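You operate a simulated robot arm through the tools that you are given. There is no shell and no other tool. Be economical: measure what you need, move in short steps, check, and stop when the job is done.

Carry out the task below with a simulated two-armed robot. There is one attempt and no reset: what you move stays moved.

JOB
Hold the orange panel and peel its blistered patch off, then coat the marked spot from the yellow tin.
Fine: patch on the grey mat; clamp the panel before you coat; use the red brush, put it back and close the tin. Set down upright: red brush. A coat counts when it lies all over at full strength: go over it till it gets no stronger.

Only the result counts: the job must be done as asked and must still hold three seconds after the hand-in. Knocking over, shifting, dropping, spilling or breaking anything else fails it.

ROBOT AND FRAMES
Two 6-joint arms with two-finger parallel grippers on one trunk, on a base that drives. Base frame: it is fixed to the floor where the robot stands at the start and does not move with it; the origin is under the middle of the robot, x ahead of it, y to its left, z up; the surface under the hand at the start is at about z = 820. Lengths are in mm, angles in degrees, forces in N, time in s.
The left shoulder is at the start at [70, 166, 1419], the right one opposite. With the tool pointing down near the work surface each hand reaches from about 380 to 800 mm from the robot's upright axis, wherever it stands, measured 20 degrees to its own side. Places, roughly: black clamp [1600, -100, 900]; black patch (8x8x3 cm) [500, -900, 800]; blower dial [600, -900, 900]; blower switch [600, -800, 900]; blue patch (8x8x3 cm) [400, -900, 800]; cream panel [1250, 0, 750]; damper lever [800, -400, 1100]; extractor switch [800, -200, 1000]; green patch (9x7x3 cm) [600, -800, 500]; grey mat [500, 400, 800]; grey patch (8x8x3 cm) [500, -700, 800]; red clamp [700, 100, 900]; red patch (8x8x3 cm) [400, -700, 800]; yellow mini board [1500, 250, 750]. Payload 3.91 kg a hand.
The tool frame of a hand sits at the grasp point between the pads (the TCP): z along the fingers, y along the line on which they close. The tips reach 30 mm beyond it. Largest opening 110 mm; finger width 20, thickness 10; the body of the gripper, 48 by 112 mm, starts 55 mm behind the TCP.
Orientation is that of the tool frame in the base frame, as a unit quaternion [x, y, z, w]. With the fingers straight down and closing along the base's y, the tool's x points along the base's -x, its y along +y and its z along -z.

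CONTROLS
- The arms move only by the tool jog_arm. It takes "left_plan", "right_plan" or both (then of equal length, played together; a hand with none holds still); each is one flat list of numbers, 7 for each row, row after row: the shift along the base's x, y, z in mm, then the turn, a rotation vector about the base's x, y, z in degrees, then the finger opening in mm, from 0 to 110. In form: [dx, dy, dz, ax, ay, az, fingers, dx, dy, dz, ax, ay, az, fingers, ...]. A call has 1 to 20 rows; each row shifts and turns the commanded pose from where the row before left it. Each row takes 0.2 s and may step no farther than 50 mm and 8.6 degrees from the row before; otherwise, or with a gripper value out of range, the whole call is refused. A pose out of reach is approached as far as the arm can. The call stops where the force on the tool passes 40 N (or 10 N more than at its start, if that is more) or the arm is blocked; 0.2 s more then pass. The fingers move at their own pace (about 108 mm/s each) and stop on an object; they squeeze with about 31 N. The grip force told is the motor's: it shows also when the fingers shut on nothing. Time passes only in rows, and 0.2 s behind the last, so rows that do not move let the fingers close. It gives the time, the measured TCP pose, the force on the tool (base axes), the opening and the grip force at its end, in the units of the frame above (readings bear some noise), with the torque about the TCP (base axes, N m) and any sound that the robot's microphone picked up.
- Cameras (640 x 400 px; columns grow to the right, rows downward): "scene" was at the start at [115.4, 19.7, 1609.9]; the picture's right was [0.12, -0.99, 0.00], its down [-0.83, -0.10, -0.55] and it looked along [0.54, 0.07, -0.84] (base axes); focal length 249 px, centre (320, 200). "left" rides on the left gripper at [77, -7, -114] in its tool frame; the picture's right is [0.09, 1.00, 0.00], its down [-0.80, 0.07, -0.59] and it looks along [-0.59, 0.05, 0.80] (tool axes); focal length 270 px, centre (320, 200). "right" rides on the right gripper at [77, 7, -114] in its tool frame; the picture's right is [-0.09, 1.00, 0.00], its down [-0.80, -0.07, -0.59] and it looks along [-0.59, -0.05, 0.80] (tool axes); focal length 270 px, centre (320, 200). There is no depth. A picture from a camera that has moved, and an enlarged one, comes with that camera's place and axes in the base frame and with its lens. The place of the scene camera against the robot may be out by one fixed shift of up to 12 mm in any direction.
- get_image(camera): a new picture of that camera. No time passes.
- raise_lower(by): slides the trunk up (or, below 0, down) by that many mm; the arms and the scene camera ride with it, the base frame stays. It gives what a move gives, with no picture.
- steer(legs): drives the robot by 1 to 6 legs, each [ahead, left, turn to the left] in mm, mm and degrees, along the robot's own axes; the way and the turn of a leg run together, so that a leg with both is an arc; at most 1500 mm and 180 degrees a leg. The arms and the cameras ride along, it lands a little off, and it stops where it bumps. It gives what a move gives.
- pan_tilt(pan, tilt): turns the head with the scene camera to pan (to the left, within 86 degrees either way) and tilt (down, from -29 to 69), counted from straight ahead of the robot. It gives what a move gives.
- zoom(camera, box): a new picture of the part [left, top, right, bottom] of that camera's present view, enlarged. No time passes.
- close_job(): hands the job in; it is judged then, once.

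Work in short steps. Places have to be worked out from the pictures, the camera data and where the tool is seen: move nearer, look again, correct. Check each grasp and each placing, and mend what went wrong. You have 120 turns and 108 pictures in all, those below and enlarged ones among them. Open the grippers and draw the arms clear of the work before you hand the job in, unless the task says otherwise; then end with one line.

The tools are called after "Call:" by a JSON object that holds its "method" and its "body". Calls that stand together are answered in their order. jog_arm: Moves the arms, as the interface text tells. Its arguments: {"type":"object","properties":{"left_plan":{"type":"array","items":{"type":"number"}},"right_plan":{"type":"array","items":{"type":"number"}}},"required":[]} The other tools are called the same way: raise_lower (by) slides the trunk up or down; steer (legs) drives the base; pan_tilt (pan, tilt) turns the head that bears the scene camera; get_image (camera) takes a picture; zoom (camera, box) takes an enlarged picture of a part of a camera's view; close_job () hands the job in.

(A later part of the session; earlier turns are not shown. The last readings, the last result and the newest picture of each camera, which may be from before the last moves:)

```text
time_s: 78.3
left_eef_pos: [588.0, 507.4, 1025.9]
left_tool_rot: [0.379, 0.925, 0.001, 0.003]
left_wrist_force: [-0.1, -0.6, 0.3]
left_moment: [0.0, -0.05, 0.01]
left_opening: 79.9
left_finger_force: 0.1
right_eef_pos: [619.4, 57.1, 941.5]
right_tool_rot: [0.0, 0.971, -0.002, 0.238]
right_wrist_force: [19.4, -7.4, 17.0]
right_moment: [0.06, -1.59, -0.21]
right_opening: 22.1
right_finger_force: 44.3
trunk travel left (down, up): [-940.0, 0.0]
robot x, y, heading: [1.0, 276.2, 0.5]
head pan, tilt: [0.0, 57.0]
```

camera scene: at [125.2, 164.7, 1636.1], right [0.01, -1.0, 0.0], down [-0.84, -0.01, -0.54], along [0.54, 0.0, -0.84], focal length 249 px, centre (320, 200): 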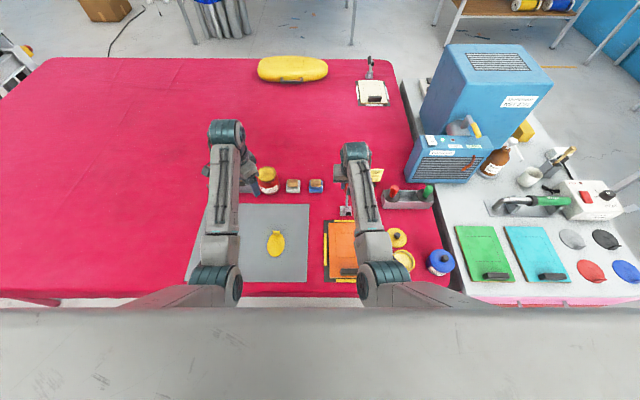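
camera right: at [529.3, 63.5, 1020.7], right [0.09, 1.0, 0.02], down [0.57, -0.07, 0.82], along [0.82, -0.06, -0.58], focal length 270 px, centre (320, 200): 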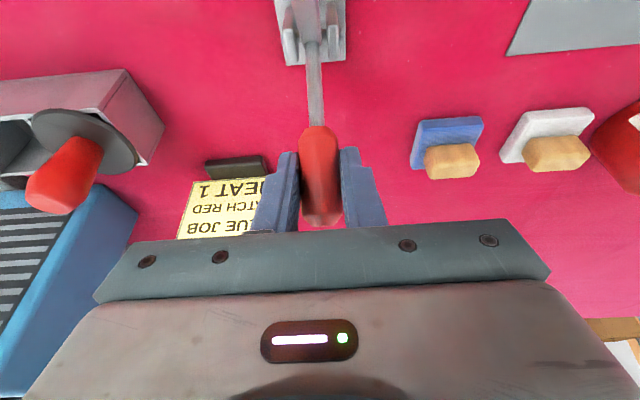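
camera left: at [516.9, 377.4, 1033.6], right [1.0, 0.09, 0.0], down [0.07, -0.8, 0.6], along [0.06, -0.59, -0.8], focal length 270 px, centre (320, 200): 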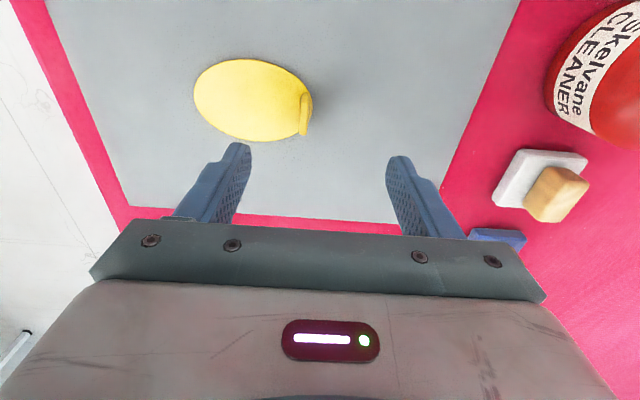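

Call:
{"method": "jog_arm", "body": {"right_plan": [-3.2, 0, 1, 0, -1.5, 0, 15, -3.2, 0, 0.6, 0, -1.5, 0, 15, -3.2, 0, 0, 0, -1.5, 0, 15, -3.2, 0, -0.2, 0, -1.5, 0, 15, -3.2, 0, -0.4, 0, -1.5, 0, 15]}}

Call:
{"method": "get_image", "body": {"camera": "right"}}

Call:
{"method": "zoom", "body": {"camera": "scene", "box": [320, 160, 440, 280]}}

```text
time_s: 79.5
left_eef_pos: [587.4, 507.7, 1027.2]
left_tool_rot: [0.38, 0.925, 0.001, 0.003]
left_wrist_force: [-0.3, -0.1, 0.3]
left_moment: [-0.01, -0.04, 0.05]
left_opening: 80.3
left_finger_force: 0.2
right_eef_pos: [600.9, 56.1, 941.0]
right_tool_rot: [0.0, 0.954, -0.002, 0.3]
right_wrist_force: [12.5, -9.8, 20.1]
right_moment: [0.71, -1.44, -0.27]
right_opening: 22.4
right_finger_force: 44.7
trunk travel left (down, up): [-940.0, 0.0]
robot x, y, heading: [0.2, 277.0, 0.6]
head pan, tilt: [0.0, 57.0]
```

```text
52 pictures are left
camera right: at [471.3, 63.6, 991.3], right [0.08, 1.0, 0.05], down [0.32, -0.07, 0.95], along [0.95, -0.06, -0.32], focal length 270 px, centre (320, 200)
```

right: 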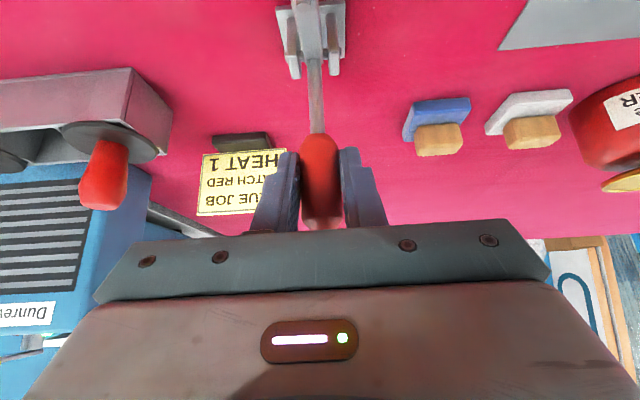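

```text
3.33 times, centred on (380, 220) of scene
camera zoom: at [112.2, 286.8, 1635.8], right [0.01, -1.0, 0.0], down [-0.84, -0.01, -0.55], along [0.55, 0.0, -0.84], focal length 829 px, centre (120, 133)
```

zoom: 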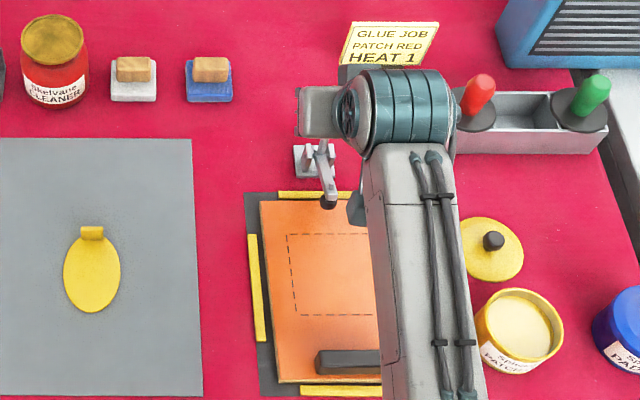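

The clamp arm is nearly down on the panel edge. I continue the swing until it locks.

Call:
{"method": "jog_arm", "body": {"right_plan": [-3, 0, 1, 0, -1.5, 0, 15, -3.2, 0, -0.2, 0, -1.5, 0, 15, -3.2, 0, -0.7, 0, -1.5, 0, 15, -3.2, 0, -0.8, 0, -1.5, 0, 15]}}

```text
time_s: 80.5
left_eef_pos: [588.0, 507.9, 1027.1]
left_tool_rot: [0.379, 0.925, 0.0, 0.003]
left_wrist_force: [0.6, -0.2, -0.3]
left_moment: [-0.01, -0.03, -0.01]
left_opening: 79.8
left_finger_force: 0.0
right_eef_pos: [588.5, 56.2, 940.2]
right_tool_rot: [0.0, 0.937, -0.002, 0.349]
right_wrist_force: [8.7, -8.1, 12.7]
right_moment: [0.71, -1.39, -0.11]
right_opening: 22.1
right_finger_force: 45.3
trunk travel left (down, up): [-940.0, 0.0]
robot x, y, heading: [-4.1, 276.6, 0.5]
head pan, tilt: [0.0, 57.0]
```

Call:
{"method": "jog_arm", "body": {"right_plan": [-3.1, 0, -0.5, 0, -1.5, 0, 15, -3.1, 0, -1, 0, -1.5, 0, 15, -3.1, 0, -1.2, 0, -1.5, 0, 15, -3, 0, -1.3, 0, -1.5, 0, 15]}}

Call:
{"method": "zoom", "body": {"camera": "scene", "box": [330, 190, 400, 250]}}

```text
time_s: 81.5
left_eef_pos: [587.1, 507.1, 1026.6]
left_tool_rot: [0.38, 0.925, 0.0, 0.003]
left_wrist_force: [-0.1, -0.3, -0.4]
left_moment: [-0.01, 0.02, -0.01]
left_opening: 80.1
left_finger_force: 0.1
right_eef_pos: [576.8, 55.9, 937.6]
right_tool_rot: [0.002, 0.917, -0.003, 0.399]
right_wrist_force: [5.8, -10.0, 13.1]
right_moment: [0.76, -1.39, -0.04]
right_opening: 21.9
right_finger_force: 45.0
trunk travel left (down, up): [-940.0, 0.0]
robot x, y, heading: [-1.8, 274.0, 0.5]
head pan, tilt: [0.0, 57.0]
```

```text
6.67 times, centred on (365, 220) of scene
camera zoom: at [112.4, 286.4, 1635.8], right [0.01, -1.0, 0.0], down [-0.84, -0.01, -0.55], along [0.55, 0.0, -0.84], focal length 1659 px, centre (20, 67)
```

zoom: 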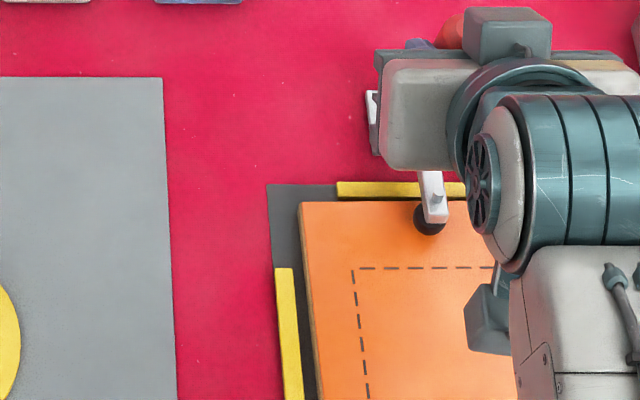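

Call:
{"method": "jog_arm", "body": {"right_plan": [-3, 0, -1, 0, -1, 0, 15, -2.9, 0, -1.5, 0, -1, 0, 15, -2.9, 0, -1.6, 0, -1, 0, 15, -2.8, 0, -1.7, 0, -1, 0, 15, -2.8, 0, -1.8, 0, -1, 0, 15]}}

Call:
{"method": "zoom", "body": {"camera": "scene", "box": [330, 190, 400, 250]}}

```text
time_s: 82.7
left_eef_pos: [588.5, 507.7, 1025.3]
left_tool_rot: [0.38, 0.925, 0.0, 0.002]
left_wrist_force: [-0.4, -0.4, -0.1]
left_moment: [0.01, -0.02, 0.05]
left_opening: 80.0
left_finger_force: 0.1
right_eef_pos: [567.3, 56.3, 930.7]
right_tool_rot: [0.001, 0.898, -0.003, 0.441]
right_wrist_force: [27.4, -11.3, 25.6]
right_moment: [0.48, -0.19, -0.02]
right_opening: 22.3
right_finger_force: 44.9
trunk travel left (down, up): [-940.0, 0.0]
robot x, y, heading: [-2.0, 271.1, 0.4]
head pan, tilt: [0.0, 57.0]
```

```text
6.67 times, centred on (365, 220) of scene
camera zoom: at [116.6, 287.1, 1635.5], right [0.01, -1.0, 0.0], down [-0.84, -0.01, -0.54], along [0.54, 0.0, -0.84], focal length 1659 px, centre (20, 67)
```

zoom: 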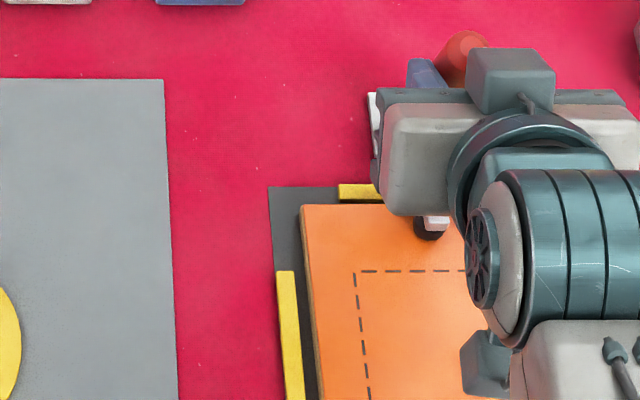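

The lever is meeting a stop (~126°) with the pad down. I release and check that it stays.

Call:
{"method": "jog_arm", "body": {"right_plan": [0, 0, 0, 0, 0, 0, 60, 0, 0, 0, 0, 0, 0, 60, 0, 0, 0, 0, 0, 0, 60]}}

Call:
{"method": "get_image", "body": {"camera": "right"}}

```text
time_s: 83.5
left_eef_pos: [587.9, 508.7, 1026.3]
left_tool_rot: [0.379, 0.925, 0.001, 0.003]
left_wrist_force: [0.0, -0.5, 0.1]
left_moment: [0.02, 0.02, -0.01]
left_opening: 80.5
left_finger_force: 0.0
right_eef_pos: [562.4, 56.5, 926.7]
right_tool_rot: [0.002, 0.9, -0.003, 0.436]
right_wrist_force: [0.7, 0.4, -0.6]
right_moment: [0.0, 0.0, 0.0]
right_opening: 60.1
right_finger_force: 0.0
trunk travel left (down, up): [-940.0, 0.0]
robot x, y, heading: [-1.8, 280.0, 0.4]
head pan, tilt: [0.0, 57.0]
```

```text
48 pictures are left
camera right: at [423.8, 64.3, 938.2], right [0.06, 1.0, 0.07], down [0.03, -0.07, 1.0], along [1.0, -0.06, -0.03], focal length 270 px, centre (320, 200)
```

right: 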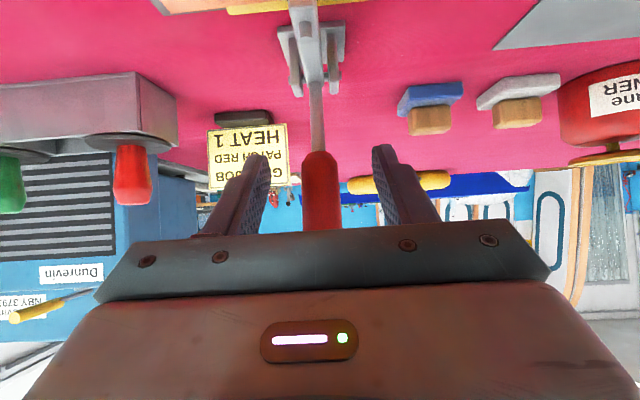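

The lever stays over: clamped. I withdraw backward along the fingers and up, then level the gripper.

Call:
{"method": "jog_arm", "body": {"right_plan": [-28, 0, 30, 0, 0, 0, 60, -28, 0, 30, 0, 0, 0, 60, 0, 0, 20, 0, 8, 0, 60, 10, 0, 5, 0, 8, 0, 60, 10, 0, 0, 0, 8, 0, 60, 10, 0, 0, 0, 8, 0, 60, 10, 0, 0, 0, 8, 0, 60, 10, 0, 0, 0, 8, 0, 60, 0, 0, 0, 0, 3.7, 0, 60]}}

Call:
{"method": "get_image", "body": {"camera": "scene"}}

Call:
{"method": "get_image", "body": {"camera": "right"}}

```text
time_s: 85.5
left_eef_pos: [588.3, 509.1, 1026.7]
left_tool_rot: [0.38, 0.925, 0.001, 0.004]
left_wrist_force: [-1.0, -0.1, 0.1]
left_moment: [0.02, -0.02, 0.0]
left_opening: 80.0
left_finger_force: 0.0
right_eef_pos: [557.4, 57.4, 1010.0]
right_tool_rot: [0.0, 1.0, -0.004, 0.002]
right_wrist_force: [-0.1, 0.5, 0.4]
right_moment: [0.02, -0.01, -0.03]
right_opening: 59.9
right_finger_force: 0.1
trunk travel left (down, up): [-940.0, 0.0]
robot x, y, heading: [-2.2, 280.3, 0.5]
head pan, tilt: [0.0, 57.0]
```

```text
47 pictures are left
camera scene: at [114.2, 288.2, 1635.6], right [0.01, -1.0, 0.0], down [-0.84, -0.01, -0.54], along [0.54, 0.0, -0.84], focal length 249 px, centre (320, 200)
```

scene: 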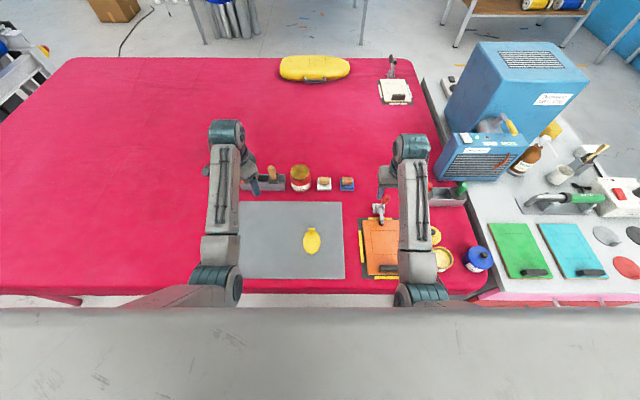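

```text
46 pictures are left
camera right: at [479.5, 64.9, 1125.1], right [0.09, 1.0, -0.01], down [0.8, -0.07, 0.6], along [0.59, -0.06, -0.8], focal length 270 px, centre (320, 200)
```

right: 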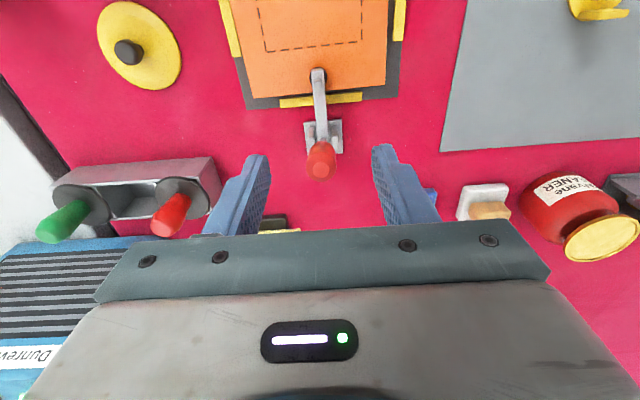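

The clamp arm presses the panel edge clear of the dashed spot. Next the red brush, estimated at (637, −104), disk at z≈885, handle top ≈920. I move over it and look.

Call:
{"method": "jog_arm", "body": {"right_plan": [20, -40, -5, 0, 0, 0, 60, 20, -40, -5, 0, 0, 0, 60, 20, -40, -5, 0, 0, 0, 60, 20, -41, -5, 0, 0, 0, 60]}}

Call:
{"method": "get_image", "body": {"camera": "right"}}

```text
time_s: 86.5
left_eef_pos: [588.1, 506.9, 1026.1]
left_tool_rot: [0.38, 0.925, 0.001, 0.002]
left_wrist_force: [-0.4, 0.0, -0.2]
left_moment: [-0.03, -0.03, -0.01]
left_opening: 79.8
left_finger_force: 0.1
right_eef_pos: [637.1, -104.4, 992.4]
right_tool_rot: [-0.001, 1.0, -0.002, 0.001]
right_wrist_force: [0.5, -0.4, 0.8]
right_moment: [-0.01, 0.0, 0.01]
right_opening: 60.1
right_finger_force: 0.1
trunk travel left (down, up): [-940.0, 0.0]
robot x, y, heading: [-2.0, 277.8, 0.4]
head pan, tilt: [0.0, 57.0]
```

```text
45 pictures are left
camera right: at [558.7, -98.2, 1106.2], right [0.09, 1.0, 0.0], down [0.8, -0.07, 0.6], along [0.59, -0.06, -0.8], focal length 270 px, centre (320, 200)
```

right: 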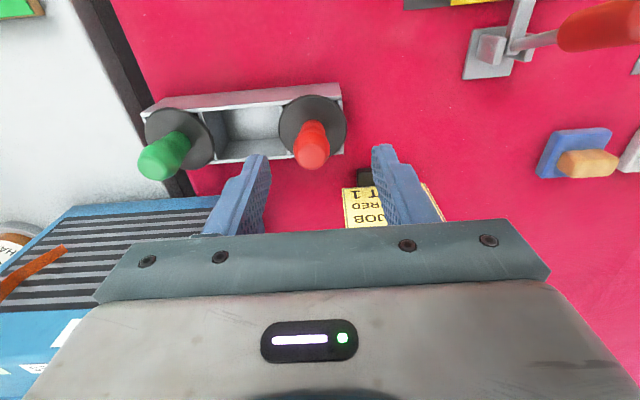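

Refined: brush about (650, −115), top z≈905. I shift and lower to z≈945 for another look.

Call:
{"method": "jog_arm", "body": {"right_plan": [7, -6, -24, 0, 0, 0, 60, 6, -5, -24, 0, 0, 0, 60]}}

Call:
{"method": "get_image", "body": {"camera": "right"}}

```text
time_s: 87.1
left_eef_pos: [589.0, 507.2, 1026.1]
left_tool_rot: [0.38, 0.925, 0.001, 0.002]
left_wrist_force: [0.1, 0.3, -0.5]
left_moment: [-0.02, 0.05, 0.01]
left_opening: 79.9
left_finger_force: 0.1
right_eef_pos: [649.3, -114.5, 944.7]
right_tool_rot: [0.0, 1.0, -0.002, 0.001]
right_wrist_force: [-0.1, -0.1, -0.4]
right_moment: [-0.02, 0.03, 0.01]
right_opening: 60.1
right_finger_force: 0.0
trunk travel left (down, up): [-940.0, 0.0]
robot x, y, heading: [-5.5, 279.8, 0.4]
head pan, tilt: [0.0, 57.0]
```

```text
44 pictures are left
camera right: at [571.4, -108.0, 1058.6], right [0.09, 1.0, -0.01], down [0.8, -0.07, 0.6], along [0.59, -0.06, -0.8], focal length 270 px, centre (320, 200)
```

right: 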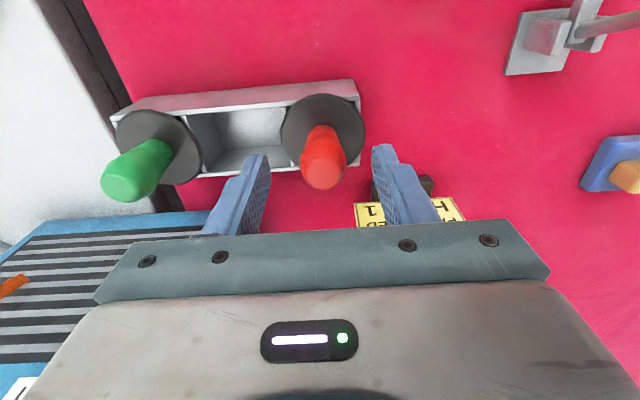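

Handle spans z≈867–927 at (648, −115), right between the fingers. I descend 30 mm and grip.

Call:
{"method": "jog_arm", "body": {"right_plan": [0, 0, -15, 0, 0, 0, 60, 0, 0, -15, 0, 0, 0, 60, 0, 0, 0, 0, 0, 0, 5, 0, 0, 0, 0, 0, 0, 5, 0, 0, 0, 0, 0, 0, 5]}}

Call:
{"method": "get_image", "body": {"camera": "right"}}

```text
time_s: 88.3
left_eef_pos: [589.0, 507.5, 1026.2]
left_tool_rot: [0.379, 0.925, 0.001, 0.001]
left_wrist_force: [-0.8, 0.3, -0.1]
left_moment: [-0.01, 0.01, 0.0]
left_opening: 79.8
left_finger_force: 0.0
right_eef_pos: [649.7, -114.4, 915.7]
right_tool_rot: [0.0, 1.0, -0.004, 0.0]
right_wrist_force: [0.1, 0.2, -0.3]
right_moment: [-0.01, 0.0, 0.0]
right_opening: 28.3
right_finger_force: 31.3
trunk travel left (down, up): [-940.0, 0.0]
robot x, y, heading: [0.5, 277.0, 0.4]
head pan, tilt: [0.0, 57.0]
```

```text
43 pictures are left
camera right: at [571.1, -107.5, 1029.4], right [0.09, 1.0, -0.01], down [0.8, -0.07, 0.6], along [0.59, -0.06, -0.8], focal length 270 px, centre (320, 200)
```

right: 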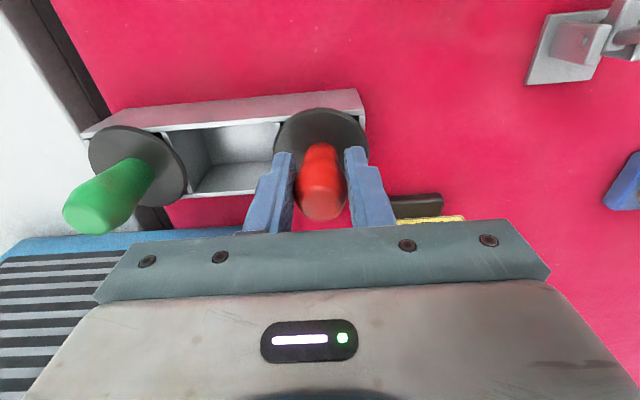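

Brush gripped (28 mm); its rest pose is TCP (649.5, −114.5, 915.7). I lift it straight up 110 mm.

Call:
{"method": "jog_arm", "body": {"right_plan": [0, 0, 10, 0, 0, 0, 5, 0, 0, 20, 0, 0, 0, 5, 0, 0, 25, 0, 0, 0, 5, 0, 0, 30, 0, 0, 0, 5, 0, 0, 25, 0, 0, 0, 5]}}

Call:
{"method": "get_image", "body": {"camera": "scene"}}

Call:
{"method": "get_image", "body": {"camera": "right"}}

```text
time_s: 89.5
left_eef_pos: [587.8, 509.3, 1026.2]
left_tool_rot: [0.379, 0.925, 0.001, 0.003]
left_wrist_force: [-0.4, -0.3, 0.4]
left_moment: [0.0, 0.02, 0.01]
left_opening: 79.9
left_finger_force: 0.1
right_eef_pos: [648.0, -114.4, 1025.5]
right_tool_rot: [0.0, 1.0, -0.004, 0.001]
right_wrist_force: [0.0, 0.4, -0.2]
right_moment: [-0.03, 0.0, 0.0]
right_opening: 28.3
right_finger_force: 30.8
trunk travel left (down, up): [-940.0, 0.0]
robot x, y, heading: [-1.2, 274.6, 0.2]
head pan, tilt: [0.0, 57.0]
```

```text
42 pictures are left
camera scene: at [113.8, 288.3, 1635.6], right [0.01, -1.0, 0.0], down [-0.84, -0.01, -0.54], along [0.54, 0.0, -0.84], focal length 249 px, centre (320, 200)
```

scene: 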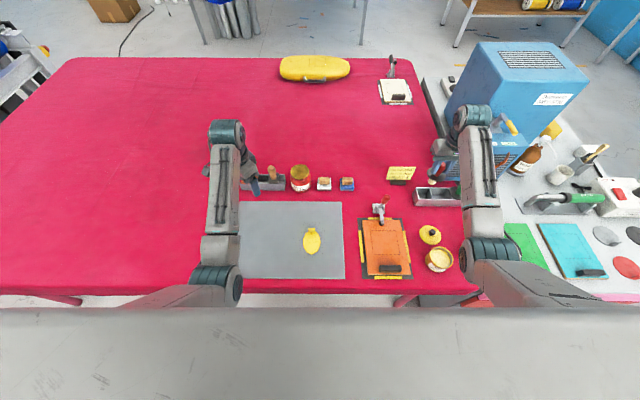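

```text
41 pictures are left
camera right: at [571.0, -106.7, 1140.2], right [0.09, 1.0, -0.01], down [0.8, -0.07, 0.6], along [0.59, -0.06, -0.8], focal length 270 px, centre (320, 200)
```

right: 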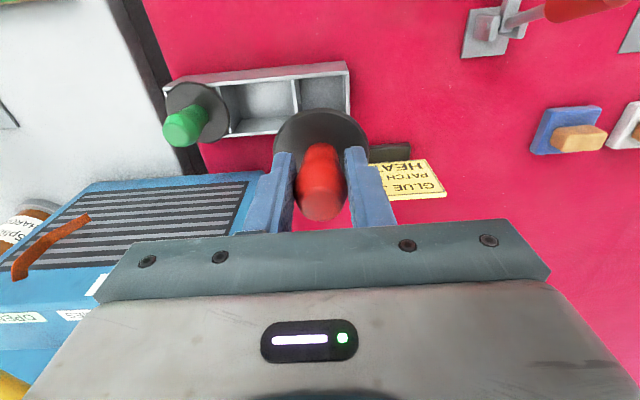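

The brush (with its guard disk) is out. I drive back 158 mm to the coating stance.

Call:
{"method": "steer", "body": {"legs": [[-158, 0, 0]]}}

Call:
{"method": "get_image", "body": {"camera": "right"}}

Call:
{"method": "zoom", "body": {"camera": "scene", "box": [340, 140, 480, 250]}}

```text
time_s: 90.9
left_eef_pos: [431.6, 507.3, 1023.9]
left_tool_rot: [0.379, 0.926, 0.0, 0.001]
left_wrist_force: [-0.5, 0.3, 0.5]
left_moment: [0.01, 0.06, -0.01]
left_opening: 80.2
left_finger_force: 0.1
right_eef_pos: [492.5, -115.3, 1023.6]
right_tool_rot: [-0.001, 1.0, -0.004, -0.001]
right_wrist_force: [1.1, 0.1, -0.8]
right_moment: [-0.02, 0.02, 0.02]
right_opening: 28.2
right_finger_force: 30.7
trunk travel left (down, up): [-940.0, 0.0]
robot x, y, heading: [-158.3, 273.8, 0.3]
head pan, tilt: [0.0, 57.0]
```

```text
40 pictures are left
camera right: at [415.6, -107.5, 1138.1], right [0.09, 1.0, -0.01], down [0.8, -0.07, 0.59], along [0.59, -0.06, -0.8], focal length 270 px, centre (320, 200)
```

right: 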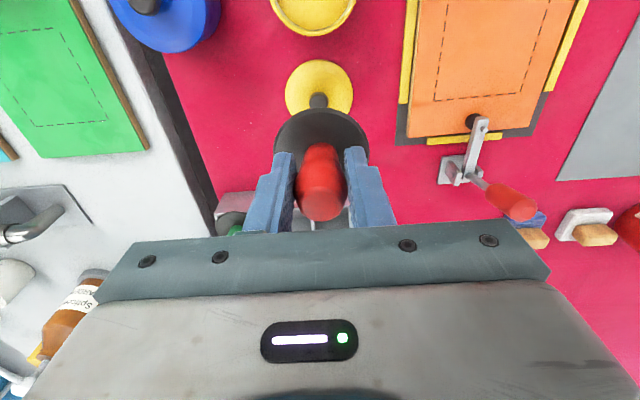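

```text
3.64 times, centred on (410, 195) of scene
camera zoom: at [-40.5, 287.0, 1635.2], right [0.01, -1.0, 0.0], down [-0.84, -0.01, -0.54], along [0.54, 0.0, -0.84], focal length 905 px, centre (-7, 218)
```

zoom: 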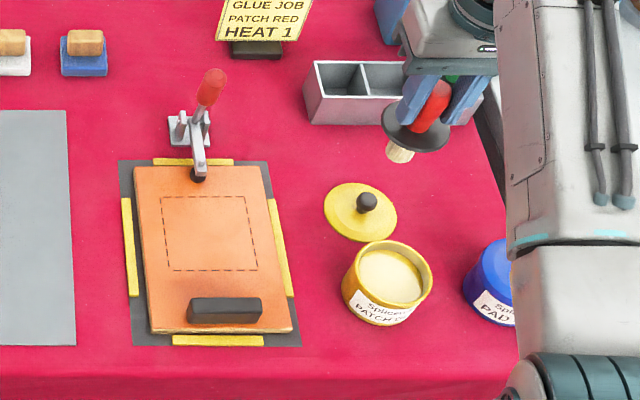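

Bristles extend ~30 mm under the disk. I move the brush over the tin at (404.5, −113.5), keeping it high.

Call:
{"method": "jog_arm", "body": {"right_plan": [-22, 0.5, 0, 0, 0, 0, 5, -22, 0.5, 0, 0, 0, 0, 5, -22, 0.5, -10, 0, 0, 0, 5, -22, 0, -20, 0, 0, 0, 5, 0, 0, 0, 0, 0, 0, 5]}}

Call:
{"method": "zoom", "body": {"camera": "scene", "box": [340, 140, 480, 250]}}

Call:
{"method": "get_image", "body": {"camera": "right"}}

```text
time_s: 92.1
left_eef_pos: [430.2, 507.2, 1025.8]
left_tool_rot: [0.379, 0.925, 0.0, 0.002]
left_wrist_force: [0.9, 0.7, 0.5]
left_moment: [-0.04, 0.0, 0.0]
left_opening: 80.2
left_finger_force: 0.0
right_eef_pos: [403.7, -111.6, 996.1]
right_tool_rot: [-0.001, 1.0, -0.004, 0.001]
right_wrist_force: [-0.2, -0.4, -0.3]
right_moment: [-0.03, -0.01, 0.0]
right_opening: 28.4
right_finger_force: 30.4
trunk travel left (down, up): [-940.0, 0.0]
robot x, y, heading: [-164.1, 273.2, 0.3]
head pan, tilt: [0.0, 57.0]
```

```text
3.64 times, centred on (410, 195) of scene
camera zoom: at [-43.8, 287.2, 1635.5], right [0.01, -1.0, 0.0], down [-0.84, -0.01, -0.54], along [0.54, 0.0, -0.84], focal length 905 px, centre (-7, 218)
```

zoom: 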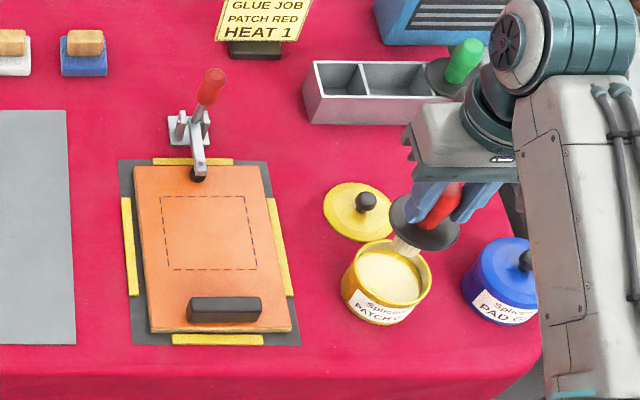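

```text
37 pictures are left
camera right: at [325.9, -105.3, 1110.1], right [0.09, 1.0, -0.01], down [0.8, -0.07, 0.6], along [0.59, -0.06, -0.8], focal length 270 px, centre (320, 200)
```

right: 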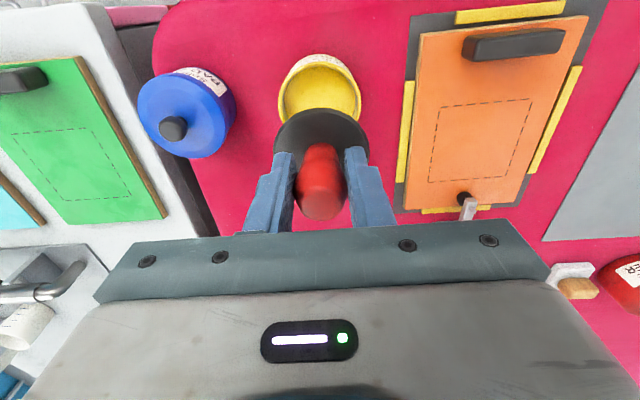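

Aligned within a couple of mm. I lower the brush into the glue.

Call:
{"method": "jog_arm", "body": {"right_plan": [0.5, -2, -20, 0, 0, 0, 5, 0, 0, -16, 0, 0, 0, 5, 0, 0, -10, 0, 0, 0, 5, 0, 0, -6, 0, 0, 0, 5, 0, 0, -4, 0, 0, 0, 5]}}

Call:
{"method": "zoom", "body": {"camera": "scene", "box": [380, 180, 460, 250]}}

```text
time_s: 93.3
left_eef_pos: [427.4, 509.7, 1026.9]
left_tool_rot: [0.38, 0.925, 0.0, 0.004]
left_wrist_force: [-0.1, 1.4, -0.2]
left_moment: [0.03, 0.01, 0.0]
left_opening: 79.9
left_finger_force: 0.1
right_eef_pos: [402.4, -116.4, 944.3]
right_tool_rot: [-0.001, 1.0, -0.005, 0.005]
right_wrist_force: [0.5, -2.6, 27.9]
right_moment: [-0.26, -0.07, -0.03]
right_opening: 28.2
right_finger_force: 30.9
trunk travel left (down, up): [-940.0, 0.0]
robot x, y, heading: [-160.0, 274.4, 0.6]
head pan, tilt: [0.0, 57.0]
```

```text
5.71 times, centred on (420, 215) of scene
camera zoom: at [-49.1, 289.6, 1636.5], right [0.01, -1.0, 0.0], down [-0.84, -0.01, -0.55], along [0.55, 0.0, -0.84], focal length 1422 px, centre (-251, 114)
```

zoom: 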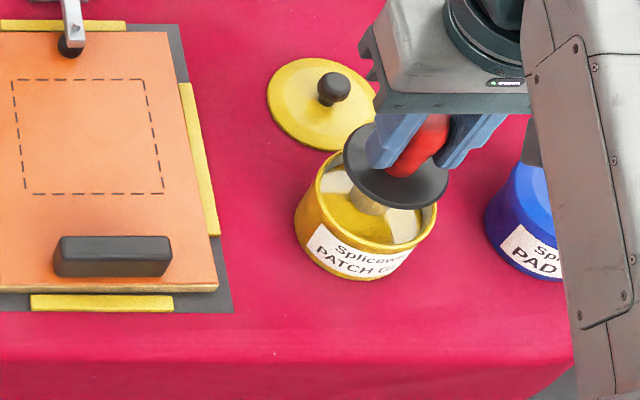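

The bristles are pressing the glue (28 N). I ease off, then raise the brush to inspect it.

Call:
{"method": "jog_arm", "body": {"right_plan": [0, 0, 2, 0, 0, 0, 5, 0, 0, 0, 0, 0, 0, 5, 0, 0, 0, 0, 0, 0, 5, 0, 0, 10, 0, 0, 0, 5, 0, 0, 20, 0, 0, 0, 5, 0, 0, 25, 0, 0, 0, 5]}}

Call:
{"method": "zoom", "body": {"camera": "scene", "box": [380, 180, 460, 250]}}

```text
time_s: 94.7
left_eef_pos: [428.9, 507.7, 1026.3]
left_tool_rot: [0.379, 0.925, 0.0, 0.003]
left_wrist_force: [-0.5, 0.8, 0.1]
left_moment: [0.02, 0.0, -0.01]
left_opening: 80.1
left_finger_force: 0.1
right_eef_pos: [401.6, -114.6, 996.5]
right_tool_rot: [-0.001, 1.0, -0.002, 0.0]
right_wrist_force: [0.1, -0.8, -0.7]
right_moment: [0.0, 0.02, -0.03]
right_opening: 28.3
right_finger_force: 31.2
trunk travel left (down, up): [-940.0, 0.0]
robot x, y, heading: [-161.9, 271.2, 0.6]
head pan, tilt: [0.0, 57.0]
```

```text
5.71 times, centred on (420, 215) of scene
camera zoom: at [-45.7, 287.8, 1635.6], right [0.01, -1.0, 0.0], down [-0.84, -0.01, -0.54], along [0.54, 0.0, -0.84], focal length 1422 px, centre (-251, 114)
```

zoom: 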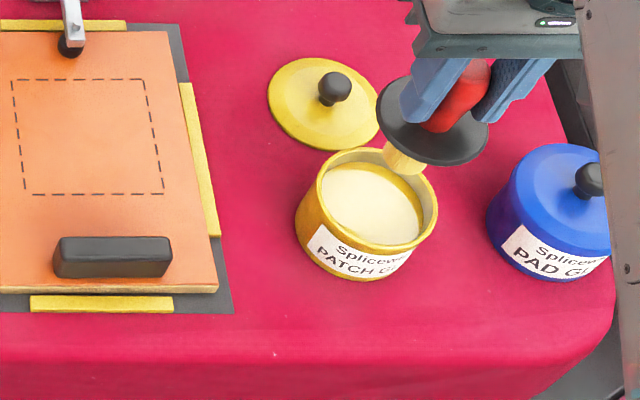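

The bristles are now tinted with glue. Marked square: x≈425–514, y≈10–100, panel top ≈833. I move over its near-right corner and start descending.

Call:
{"method": "jog_arm", "body": {"right_plan": [8, 33, 0, 0, 0, 0, 5, 8, 33, 0, 0, 0, 0, 5, 9, 34, 0, 0, 0, 0, 5, 9, 34, -10, 0, 0, 0, 5, 0, 0, -20, 0, 0, 0, 5, 0, 0, -15, 0, 0, 0, 5, 0, 0, -10, 0, 0, 0, 5, 0, 0, -6, 0, 0, 0, 5]}}

Call:
{"method": "zoom", "body": {"camera": "scene", "box": [350, 170, 430, 240]}}

```text
time_s: 96.5
left_eef_pos: [429.3, 507.8, 1026.5]
left_tool_rot: [0.379, 0.925, 0.001, 0.003]
left_wrist_force: [0.3, -0.5, -0.2]
left_moment: [0.0, 0.0, 0.01]
left_opening: 80.1
left_finger_force: 0.1
right_eef_pos: [437.5, 18.7, 934.8]
right_tool_rot: [-0.001, 1.0, -0.003, 0.002]
right_wrist_force: [0.5, -0.7, -0.1]
right_moment: [-0.01, 0.01, -0.04]
right_opening: 28.2
right_finger_force: 31.0
trunk travel left (down, up): [-940.0, 0.0]
robot x, y, heading: [-158.5, 271.2, 0.6]
head pan, tilt: [0.0, 57.0]
```

```text
5.71 times, centred on (390, 205) of scene
camera zoom: at [-44.9, 286.9, 1635.6], right [0.01, -1.0, 0.0], down [-0.84, -0.01, -0.54], along [0.54, 0.0, -0.84], focal length 1422 px, centre (-80, 171)
```

zoom: 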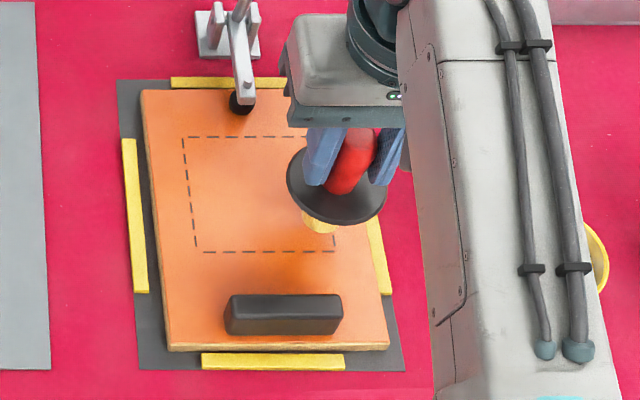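

The brush sits just inside the corner. I lower in small steps until contact.

Call:
{"method": "jog_arm", "body": {"right_plan": [0, 0, -3, 0, 0, 0, 5, 0, 0, -2, 0, 0, 0, 5, 0, 0, -2, 0, 0, 0, 5]}}

```text
time_s: 97.3
left_eef_pos: [428.4, 507.2, 1026.1]
left_tool_rot: [0.379, 0.925, 0.0, 0.003]
left_wrist_force: [1.1, 0.4, -0.2]
left_moment: [0.02, 0.0, -0.04]
left_opening: 79.9
left_finger_force: 0.1
right_eef_pos: [438.5, 19.3, 927.4]
right_tool_rot: [-0.001, 1.0, -0.004, 0.001]
right_wrist_force: [-0.1, 0.8, -1.1]
right_moment: [0.03, -0.02, -0.03]
right_opening: 28.1
right_finger_force: 30.9
trunk travel left (down, up): [-940.0, 0.0]
robot x, y, heading: [-161.0, 276.8, 0.6]
head pan, tilt: [0.0, 57.0]
```

Call:
{"method": "jog_arm", "body": {"right_plan": [0, 0, -2, 0, 0, 0, 5, 0, 0, -2, 0, 0, 0, 5, 0, 0, -2, 0, 0, 0, 5]}}

```text
time_s: 98.1
left_eef_pos: [429.4, 508.6, 1026.6]
left_tool_rot: [0.38, 0.925, 0.001, 0.002]
left_wrist_force: [-0.6, -0.8, 0.0]
left_moment: [0.0, -0.05, 0.0]
left_opening: 80.4
left_finger_force: 0.1
right_eef_pos: [436.8, 19.1, 922.6]
right_tool_rot: [0.0, 1.0, -0.003, 0.001]
right_wrist_force: [0.2, 0.4, -0.3]
right_moment: [-0.03, 0.0, 0.01]
right_opening: 28.0
right_finger_force: 31.0
trunk travel left (down, up): [-940.0, 0.0]
robot x, y, heading: [-160.2, 272.1, 0.5]
head pan, tilt: [0.0, 57.0]
```

Call:
{"method": "jog_arm", "body": {"right_plan": [0, 0, -1.5, 0, 0, 0, 5, 0, 0, -1.5, 0, 0, 0, 5, 0, 0, -1, 0, 0, 0, 5]}}

Call:
{"method": "zoom", "body": {"camera": "scene", "box": [350, 170, 430, 240]}}

```text
time_s: 98.9
left_eef_pos: [428.1, 508.4, 1029.1]
left_tool_rot: [0.38, 0.925, 0.0, 0.002]
left_wrist_force: [0.4, -0.1, -0.1]
left_moment: [0.01, 0.02, 0.0]
left_opening: 80.1
left_finger_force: 0.0
right_eef_pos: [436.7, 17.9, 921.9]
right_tool_rot: [-0.001, 1.0, -0.003, 0.004]
right_wrist_force: [0.5, -2.6, 13.3]
right_moment: [-0.01, -0.03, 0.02]
right_opening: 28.1
right_finger_force: 31.4
trunk travel left (down, up): [-940.0, 0.0]
robot x, y, heading: [-159.8, 275.9, 0.4]
head pan, tilt: [0.0, 57.0]
```

```text
5.71 times, centred on (390, 205) of scene
camera zoom: at [-47.2, 287.8, 1636.0], right [0.01, -1.0, 0.0], down [-0.84, -0.01, -0.55], along [0.55, 0.0, -0.84], focal length 1422 px, centre (-80, 171)
```

zoom: 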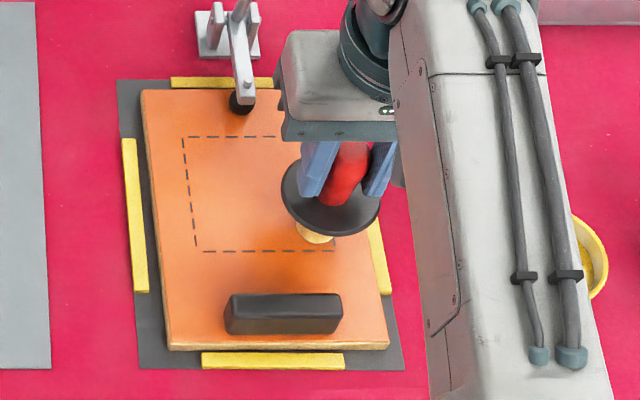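

Contact (~13 N) at the corner. I now brush the near half of the square with three 80 mm strokes.

Call:
{"method": "jog_arm", "body": {"right_plan": [-5, -3, 0.5, 0, 0, 0, 5, 0, 16, 0, 0, 0, 0, 5, 0, 16, 0, 0, 0, 0, 5, 0, 16, 0, 0, 0, 0, 5, 0, 16, 0, 0, 0, 0, 5, 0, 16, 0, 0, 0, 0, 5, 13, 0, 0, 0, 0, 0, 5, 0, -16, 0, 0, 0, 0, 5, 0, -16, 0, 0, 0, 0, 5, 0, -16, 0, 0, 0, 0, 5, 0, -16, 0, 0, 0, 0, 5, 0, -16, 0, 0, 0, 0, 5, 13, 0, 0, 0, 0, 0, 5, 0, 16, 0, 0, 0, 0, 5, 0, 16, 0, 0, 0, 0, 5, 0, 16, 0, 0, 0, 0, 5, 0, 16, 0, 0, 0, 0, 5, 0, 16, 0, 0, 0, 0, 5, 13, 0, 0, 0, 0, 0, 5]}}

Call:
{"method": "zoom", "body": {"camera": "scene", "box": [350, 170, 430, 240]}}

```text
time_s: 102.9
left_eef_pos: [425.9, 508.4, 1028.1]
left_tool_rot: [0.38, 0.925, 0.001, 0.003]
left_wrist_force: [-0.6, -0.2, -0.2]
left_moment: [0.02, 0.04, -0.02]
left_opening: 80.0
left_finger_force: 0.0
right_eef_pos: [469.7, 96.3, 920.0]
right_tool_rot: [-0.001, 1.0, -0.003, 0.002]
right_wrist_force: [-5.9, 0.9, 16.6]
right_moment: [0.25, 0.45, 0.05]
right_opening: 28.5
right_finger_force: 31.0
trunk travel left (down, up): [-940.0, 0.0]
robot x, y, heading: [-162.9, 274.1, 0.5]
head pan, tilt: [0.0, 57.0]
```

```text
5.71 times, centred on (390, 205) of scene
camera zoom: at [-48.0, 288.4, 1635.9], right [0.01, -1.0, 0.0], down [-0.84, -0.01, -0.55], along [0.55, 0.0, -0.84], focal length 1422 px, centre (-80, 171)
```

zoom: 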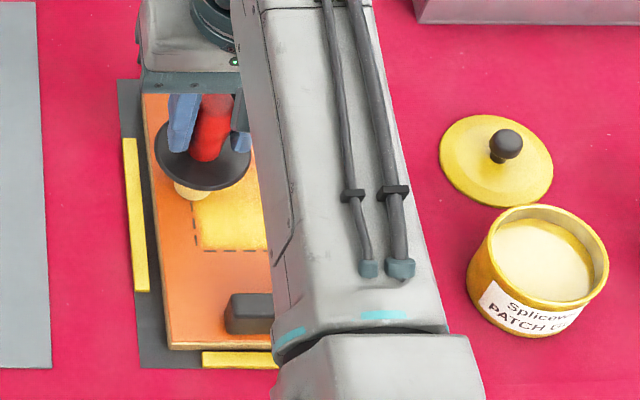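

The coat is being laid. I do the far half.

Call:
{"method": "jog_arm", "body": {"right_plan": [0, -16, 0, 0, 0, 0, 5, 0, -16, 0, 0, 0, 0, 5, 0, -16, 0, 0, 0, 0, 5, 0, -16, 0, 0, 0, 0, 5, 0, -16, 0, 0, 0, 0, 5, 13, 0, 0, 0, 0, 0, 5, 0, 16, 0, 0, 0, 0, 5, 0, 16, 0, 0, 0, 0, 5, 0, 16, 0, 0, 0, 0, 5, 0, 16, 0, 0, 0, 0, 5, 0, 16, 0, 0, 0, 0, 5, 12, 0, 0, 0, 0, 0, 5, 0, -16, 0, 0, 0, 0, 5, 0, -16, 0, 0, 0, 0, 5, 0, -16, 0, 0, 0, 0, 5, 0, -16, 0, 0, 0, 0, 5, 0, -16, 0, 0, 0, 0, 5, 0, 0, 30, 0, 0, 0, 5, 0, -45, 20, 0, 0, 0, 5, 0, -45, 0, 0, 0, 0, 5]}}

Call:
{"method": "zoom", "body": {"camera": "scene", "box": [350, 170, 430, 240]}}

```text
time_s: 107.1
left_eef_pos: [429.4, 504.7, 1026.9]
left_tool_rot: [0.38, 0.925, 0.002, 0.003]
left_wrist_force: [-0.4, -0.5, 0.1]
left_moment: [0.02, 0.01, 0.03]
left_opening: 80.0
left_finger_force: 0.2
right_eef_pos: [494.8, -76.7, 969.5]
right_tool_rot: [-0.001, 1.0, -0.002, 0.001]
right_wrist_force: [-0.3, 0.2, -0.3]
right_moment: [0.02, -0.01, 0.0]
right_opening: 28.3
right_finger_force: 30.6
trunk travel left (down, up): [-940.0, 0.0]
robot x, y, heading: [-159.7, 272.7, 0.4]
head pan, tilt: [0.0, 57.0]
```

```text
5.71 times, centred on (390, 205) of scene
camera zoom: at [-44.8, 282.7, 1635.6], right [0.01, -1.0, 0.0], down [-0.84, -0.01, -0.54], along [0.54, 0.01, -0.84], focal length 1422 px, centre (-80, 171)
```

zoom: 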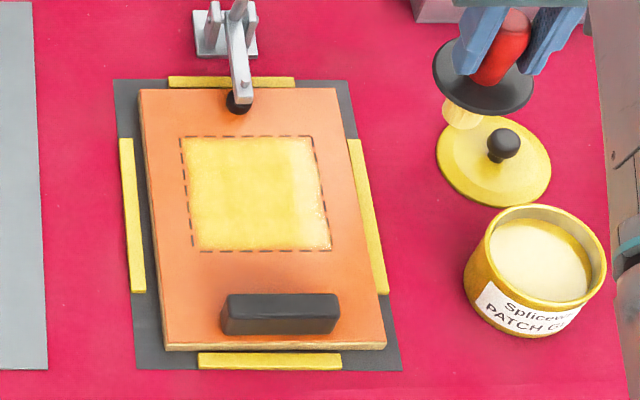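

Nearly full coverage already, but uneven in strength. I re-dip and do a second pass.

Call:
{"method": "jog_arm", "body": {"right_plan": [-30, -12, 5, 0, 0, 0, 5, -30, -12, 5, 0, 0, 0, 5, -30, -12, 5, 0, 0, 0, 5, 0, 0, -20, 0, 0, 0, 5, 0, 0, -12, 0, 0, 0, 5, 0, 0, -4, 0, 0, 0, 5, 0, 0, -2, 0, 0, 0, 5, 0, 0, 0, 0, 0, 0, 5]}}

```text
time_s: 108.9
left_eef_pos: [429.6, 507.7, 1026.3]
left_tool_rot: [0.379, 0.925, 0.001, 0.002]
left_wrist_force: [-1.0, -0.4, 0.7]
left_moment: [0.0, 0.0, 0.03]
left_opening: 80.0
left_finger_force: 0.2
right_eef_pos: [405.7, -110.7, 946.2]
right_tool_rot: [0.0, 1.0, -0.004, 0.001]
right_wrist_force: [0.2, 0.2, -1.3]
right_moment: [-0.02, -0.02, 0.0]
right_opening: 28.1
right_finger_force: 30.9
trunk travel left (down, up): [-940.0, 0.0]
robot x, y, heading: [-162.1, 278.8, 0.5]
head pan, tilt: [0.0, 57.0]
```

Call:
{"method": "jog_arm", "body": {"right_plan": [0, -2, -2, 0, 0, 0, 5, 0, 0, -2, 0, 0, 0, 5, 0, 0, -1, 0, 0, 0, 5]}}

```text
time_s: 109.7
left_eef_pos: [425.5, 509.3, 1027.3]
left_tool_rot: [0.379, 0.925, 0.0, 0.004]
left_wrist_force: [-0.5, 0.9, 0.5]
left_moment: [0.01, 0.02, -0.01]
left_opening: 79.9
left_finger_force: 0.1
right_eef_pos: [406.4, -111.6, 945.0]
right_tool_rot: [-0.001, 1.0, -0.004, 0.005]
right_wrist_force: [0.5, -2.3, 20.4]
right_moment: [-0.12, -0.19, -0.01]
right_opening: 28.5
right_finger_force: 30.8
trunk travel left (down, up): [-940.0, 0.0]
robot x, y, heading: [-159.7, 272.6, 0.3]
head pan, tilt: [0.0, 57.0]
```

Loaded (20 N contact). Back to the panel's near-right corner.

Call:
{"method": "jog_arm", "body": {"right_plan": [0, 0, 20, 0, 0, 0, 5, 0, 0, 25, 0, 0, 0, 5, 7, 32, 0, 0, 0, 0, 5, 7, 32, 0, 0, 0, 0, 5, 7, 32, 0, 0, 0, 0, 5, 7, 32, 0, 0, 0, 0, 5, 0, 0, -25, 0, 0, 0, 5, 0, 0, -20, 0, 0, 0, 5, 0, 0, -12, 0, 0, 0, 5, 0, 0, -4, 0, 0, 0, 5, 0, 0, -1.5, 0, 0, 0, 5]}}

```text
time_s: 112.1
left_eef_pos: [427.9, 508.3, 1025.6]
left_tool_rot: [0.38, 0.925, 0.001, 0.003]
left_wrist_force: [0.0, -0.4, 1.5]
left_moment: [-0.03, -0.01, -0.01]
left_opening: 80.0
left_finger_force: 0.0
right_eef_pos: [433.7, 16.4, 923.9]
right_tool_rot: [-0.001, 1.0, -0.002, 0.002]
right_wrist_force: [-0.5, -0.9, -1.2]
right_moment: [0.03, 0.01, 0.03]
right_opening: 28.3
right_finger_force: 30.9
trunk travel left (down, up): [-940.0, 0.0]
robot x, y, heading: [-162.0, 273.6, 0.6]
head pan, tilt: [0.0, 57.0]
```

Call:
{"method": "jog_arm", "body": {"right_plan": [0, -2, -3, 0, 0, 0, 5, 0, 0, -2, 0, 0, 0, 5, 0, 16.5, 0, 0, 0, 0, 5, 0, 16.5, 0, 0, 0, 0, 5, 0, 16.5, 0, 0, 0, 0, 5, 0, 16.5, 0, 0, 0, 0, 5, 0, 16.5, 0, 0, 0, 0, 5, 13, 0, 0, 0, 0, 0, 5, 0, -16.5, 0, 0, 0, 0, 5, 0, -16.5, 0, 0, 0, 0, 5, 0, -16.5, 0, 0, 0, 0, 5, 0, -16.5, 0, 0, 0, 0, 5, 0, -16.5, 0, 0, 0, 0, 5, 13, 0, 0, 0, 0, 0, 5, 0, 16.5, 0, 0, 0, 0, 5, 0, 16.5, 0, 0, 0, 0, 5, 0, 16.5, 0, 0, 0, 0, 5, 0, 16.5, 0, 0, 0, 0, 5, 0, 16.5, 0, 0, 0, 0, 5, 13, 0, 0, 0, 0, 0, 5]}}

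Call:
{"method": "jog_arm", "body": {"right_plan": [0, -16.5, 0, 0, 0, 0, 5, 0, -16.5, 0, 0, 0, 0, 5, 0, -16.5, 0, 0, 0, 0, 5, 0, -16.5, 0, 0, 0, 0, 5, 0, -16.5, 0, 0, 0, 0, 5, 13, 0, 0, 0, 0, 0, 5, 0, 16.5, 0, 0, 0, 0, 5, 0, 16.5, 0, 0, 0, 0, 5, 0, 16.5, 0, 0, 0, 0, 5, 0, 16.5, 0, 0, 0, 0, 5, 0, 16.5, 0, 0, 0, 0, 5, 13, 0, 0, 0, 0, 0, 5, 0, -16.5, 0, 0, 0, 0, 5, 0, -16.5, 0, 0, 0, 0, 5, 0, -16.5, 0, 0, 0, 0, 5, 0, -16.5, 0, 0, 0, 0, 5, 0, -16.5, 0, 0, 0, 0, 5, 0, 0, 30, 0, 0, 0, 5, 0, -45, 20, 0, 0, 0, 5, 0, -45, 0, 0, 0, 0, 5]}}

Call:
{"method": "zoom", "body": {"camera": "scene", "box": [360, 180, 410, 220]}}

```text
time_s: 116.3
left_eef_pos: [429.1, 508.0, 1025.2]
left_tool_rot: [0.379, 0.925, -0.001, 0.002]
left_wrist_force: [-0.4, 0.4, -0.2]
left_moment: [0.02, 0.0, 0.02]
left_opening: 79.9
left_finger_force: 0.1
right_eef_pos: [474.5, 97.8, 919.1]
right_tool_rot: [0.0, 1.0, -0.003, 0.0]
right_wrist_force: [-1.4, 1.5, 5.0]
right_moment: [0.08, 0.11, -0.01]
right_opening: 28.1
right_finger_force: 31.1
trunk travel left (down, up): [-940.0, 0.0]
robot x, y, heading: [-164.2, 274.9, 0.5]
head pan, tilt: [0.0, 57.0]
```

```text
time_s: 120.5
left_eef_pos: [428.9, 504.9, 1025.7]
left_tool_rot: [0.379, 0.925, 0.002, 0.002]
left_wrist_force: [0.7, -1.1, -0.4]
left_moment: [-0.01, 0.0, 0.03]
left_opening: 79.9
left_finger_force: 0.1
right_eef_pos: [499.2, -78.9, 967.5]
right_tool_rot: [0.0, 1.0, -0.002, 0.001]
right_wrist_force: [0.0, 0.5, -0.6]
right_moment: [0.0, -0.02, 0.03]
right_opening: 28.3
right_finger_force: 30.8
trunk travel left (down, up): [-940.0, 0.0]
robot x, y, heading: [-157.9, 271.7, 0.6]
head pan, tilt: [0.0, 57.0]
```

```text
10.00 times, centred on (385, 200) of scene
camera zoom: at [-44.7, 282.7, 1635.6], right [0.01, -1.0, 0.0], down [-0.84, -0.01, -0.54], along [0.54, 0.01, -0.84], focal length 2488 px, centre (-330, 200)
```

zoom: 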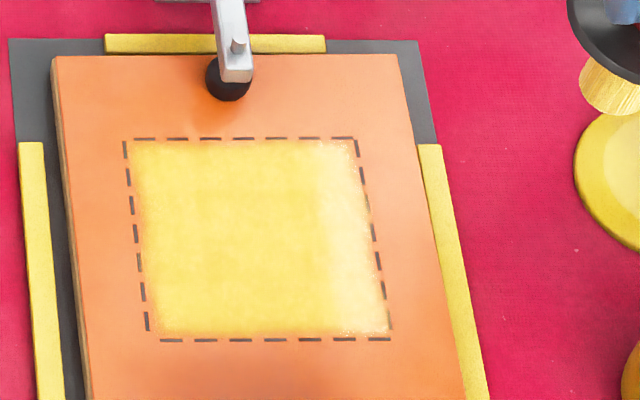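

The square is fully covered, though its right strip looks paler. I check from the wrist camera to see whether that's lighting or thickness.

Call:
{"method": "zoom", "body": {"camera": "right", "box": [380, 0, 600, 180]}}

```text
2.22 times, centred on (490, 90) of right
camera zoom: at [421.5, -71.3, 1082.1], right [0.09, 1.0, 0.0], down [0.8, -0.07, 0.6], along [0.59, -0.05, -0.8], focal length 601 px, centre (-58, 444)
```

zoom: 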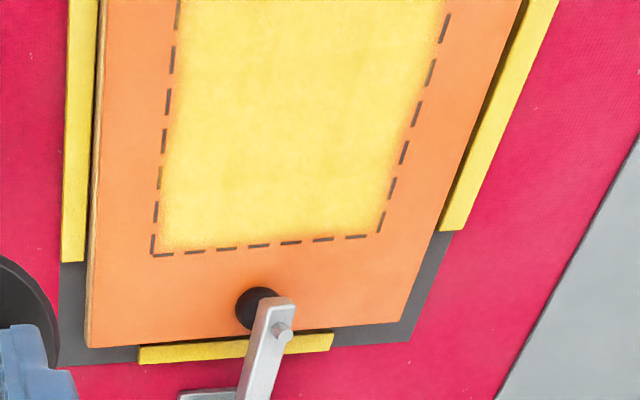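

From this angle it's uniform, but the edges fade ~5 mm short on the +y side. I re-dip for a third pass with slightly wider strokes.

Call:
{"method": "jog_arm", "body": {"right_plan": [-31.5, -12, 6, 0, 0, 0, 5, -31.5, -12, 6, 0, 0, 0, 5, -31.5, -11, 6, 0, 0, 0, 5, 0, 0, -20, 0, 0, 0, 5, 0, 0, -14, 0, 0, 0, 5, 0, 0, -5, 0, 0, 0, 5, 0, 0, -3, 0, 0, 0, 5, 0, 0, -2, 0, 0, 0, 5]}}

```text
time_s: 122.3
left_eef_pos: [428.1, 506.9, 1026.2]
left_tool_rot: [0.38, 0.925, 0.001, 0.003]
left_wrist_force: [0.4, 0.2, 0.2]
left_moment: [-0.01, -0.02, -0.01]
left_opening: 80.0
left_finger_force: 0.0
right_eef_pos: [404.7, -109.4, 943.5]
right_tool_rot: [0.0, 1.0, -0.004, 0.001]
right_wrist_force: [-0.5, 0.6, -0.7]
right_moment: [0.02, 0.0, -0.02]
right_opening: 27.9
right_finger_force: 31.5
trunk travel left (down, up): [-940.0, 0.0]
robot x, y, heading: [-161.1, 274.9, 0.6]
head pan, tilt: [0.0, 57.0]
```

Call:
{"method": "jog_arm", "body": {"right_plan": [0, -3, -1.5, 0, 0, 0, 5, 0, 0, -1, 0, 0, 0, 5, 0, 0, 0, 0, 0, 0, 5]}}

```text
time_s: 123.1
left_eef_pos: [426.8, 508.5, 1026.6]
left_tool_rot: [0.379, 0.925, 0.001, 0.004]
left_wrist_force: [0.0, 0.1, -0.5]
left_moment: [0.0, -0.02, 0.04]
left_opening: 79.9
left_finger_force: 0.1
right_eef_pos: [403.9, -112.8, 942.2]
right_tool_rot: [-0.001, 1.0, -0.004, 0.003]
right_wrist_force: [2.5, 1.9, 13.8]
right_moment: [0.0, -0.25, 0.01]
right_opening: 28.3
right_finger_force: 31.0
trunk travel left (down, up): [-940.0, 0.0]
robot x, y, heading: [-158.3, 273.4, 0.5]
head pan, tilt: [0.0, 57.0]
```

Call:
{"method": "jog_arm", "body": {"right_plan": [0, 0, 20, 0, 0, 0, 5, 0, 0, 25, 0, 0, 0, 5, 7, 31, 0, 0, 0, 0, 5, 7, 31, 0, 0, 0, 0, 5, 7, 31, 0, 0, 0, 0, 5, 7, 31, 0, 0, 0, 0, 5, 0, 0, -25, 0, 0, 0, 5, 0, 0, -20, 0, 0, 0, 5, 0, 0, -14, 0, 0, 0, 5, 0, 0, -5, 0, 0, 0, 5, 0, 0, -2.5, 0, 0, 0, 5]}}

```text
time_s: 125.5
left_eef_pos: [426.6, 507.7, 1026.7]
left_tool_rot: [0.38, 0.925, 0.0, 0.003]
left_wrist_force: [-0.7, 0.0, 0.2]
left_moment: [-0.01, 0.01, 0.02]
left_opening: 79.9
left_finger_force: 0.1
right_eef_pos: [432.8, 8.6, 918.7]
right_tool_rot: [-0.001, 1.0, -0.003, 0.001]
right_wrist_force: [0.7, -0.3, -1.0]
right_moment: [0.02, 0.03, 0.02]
right_opening: 28.2
right_finger_force: 30.6
trunk travel left (down, up): [-940.0, 0.0]
robot x, y, heading: [-162.7, 278.8, 0.4]
head pan, tilt: [0.0, 57.0]
```

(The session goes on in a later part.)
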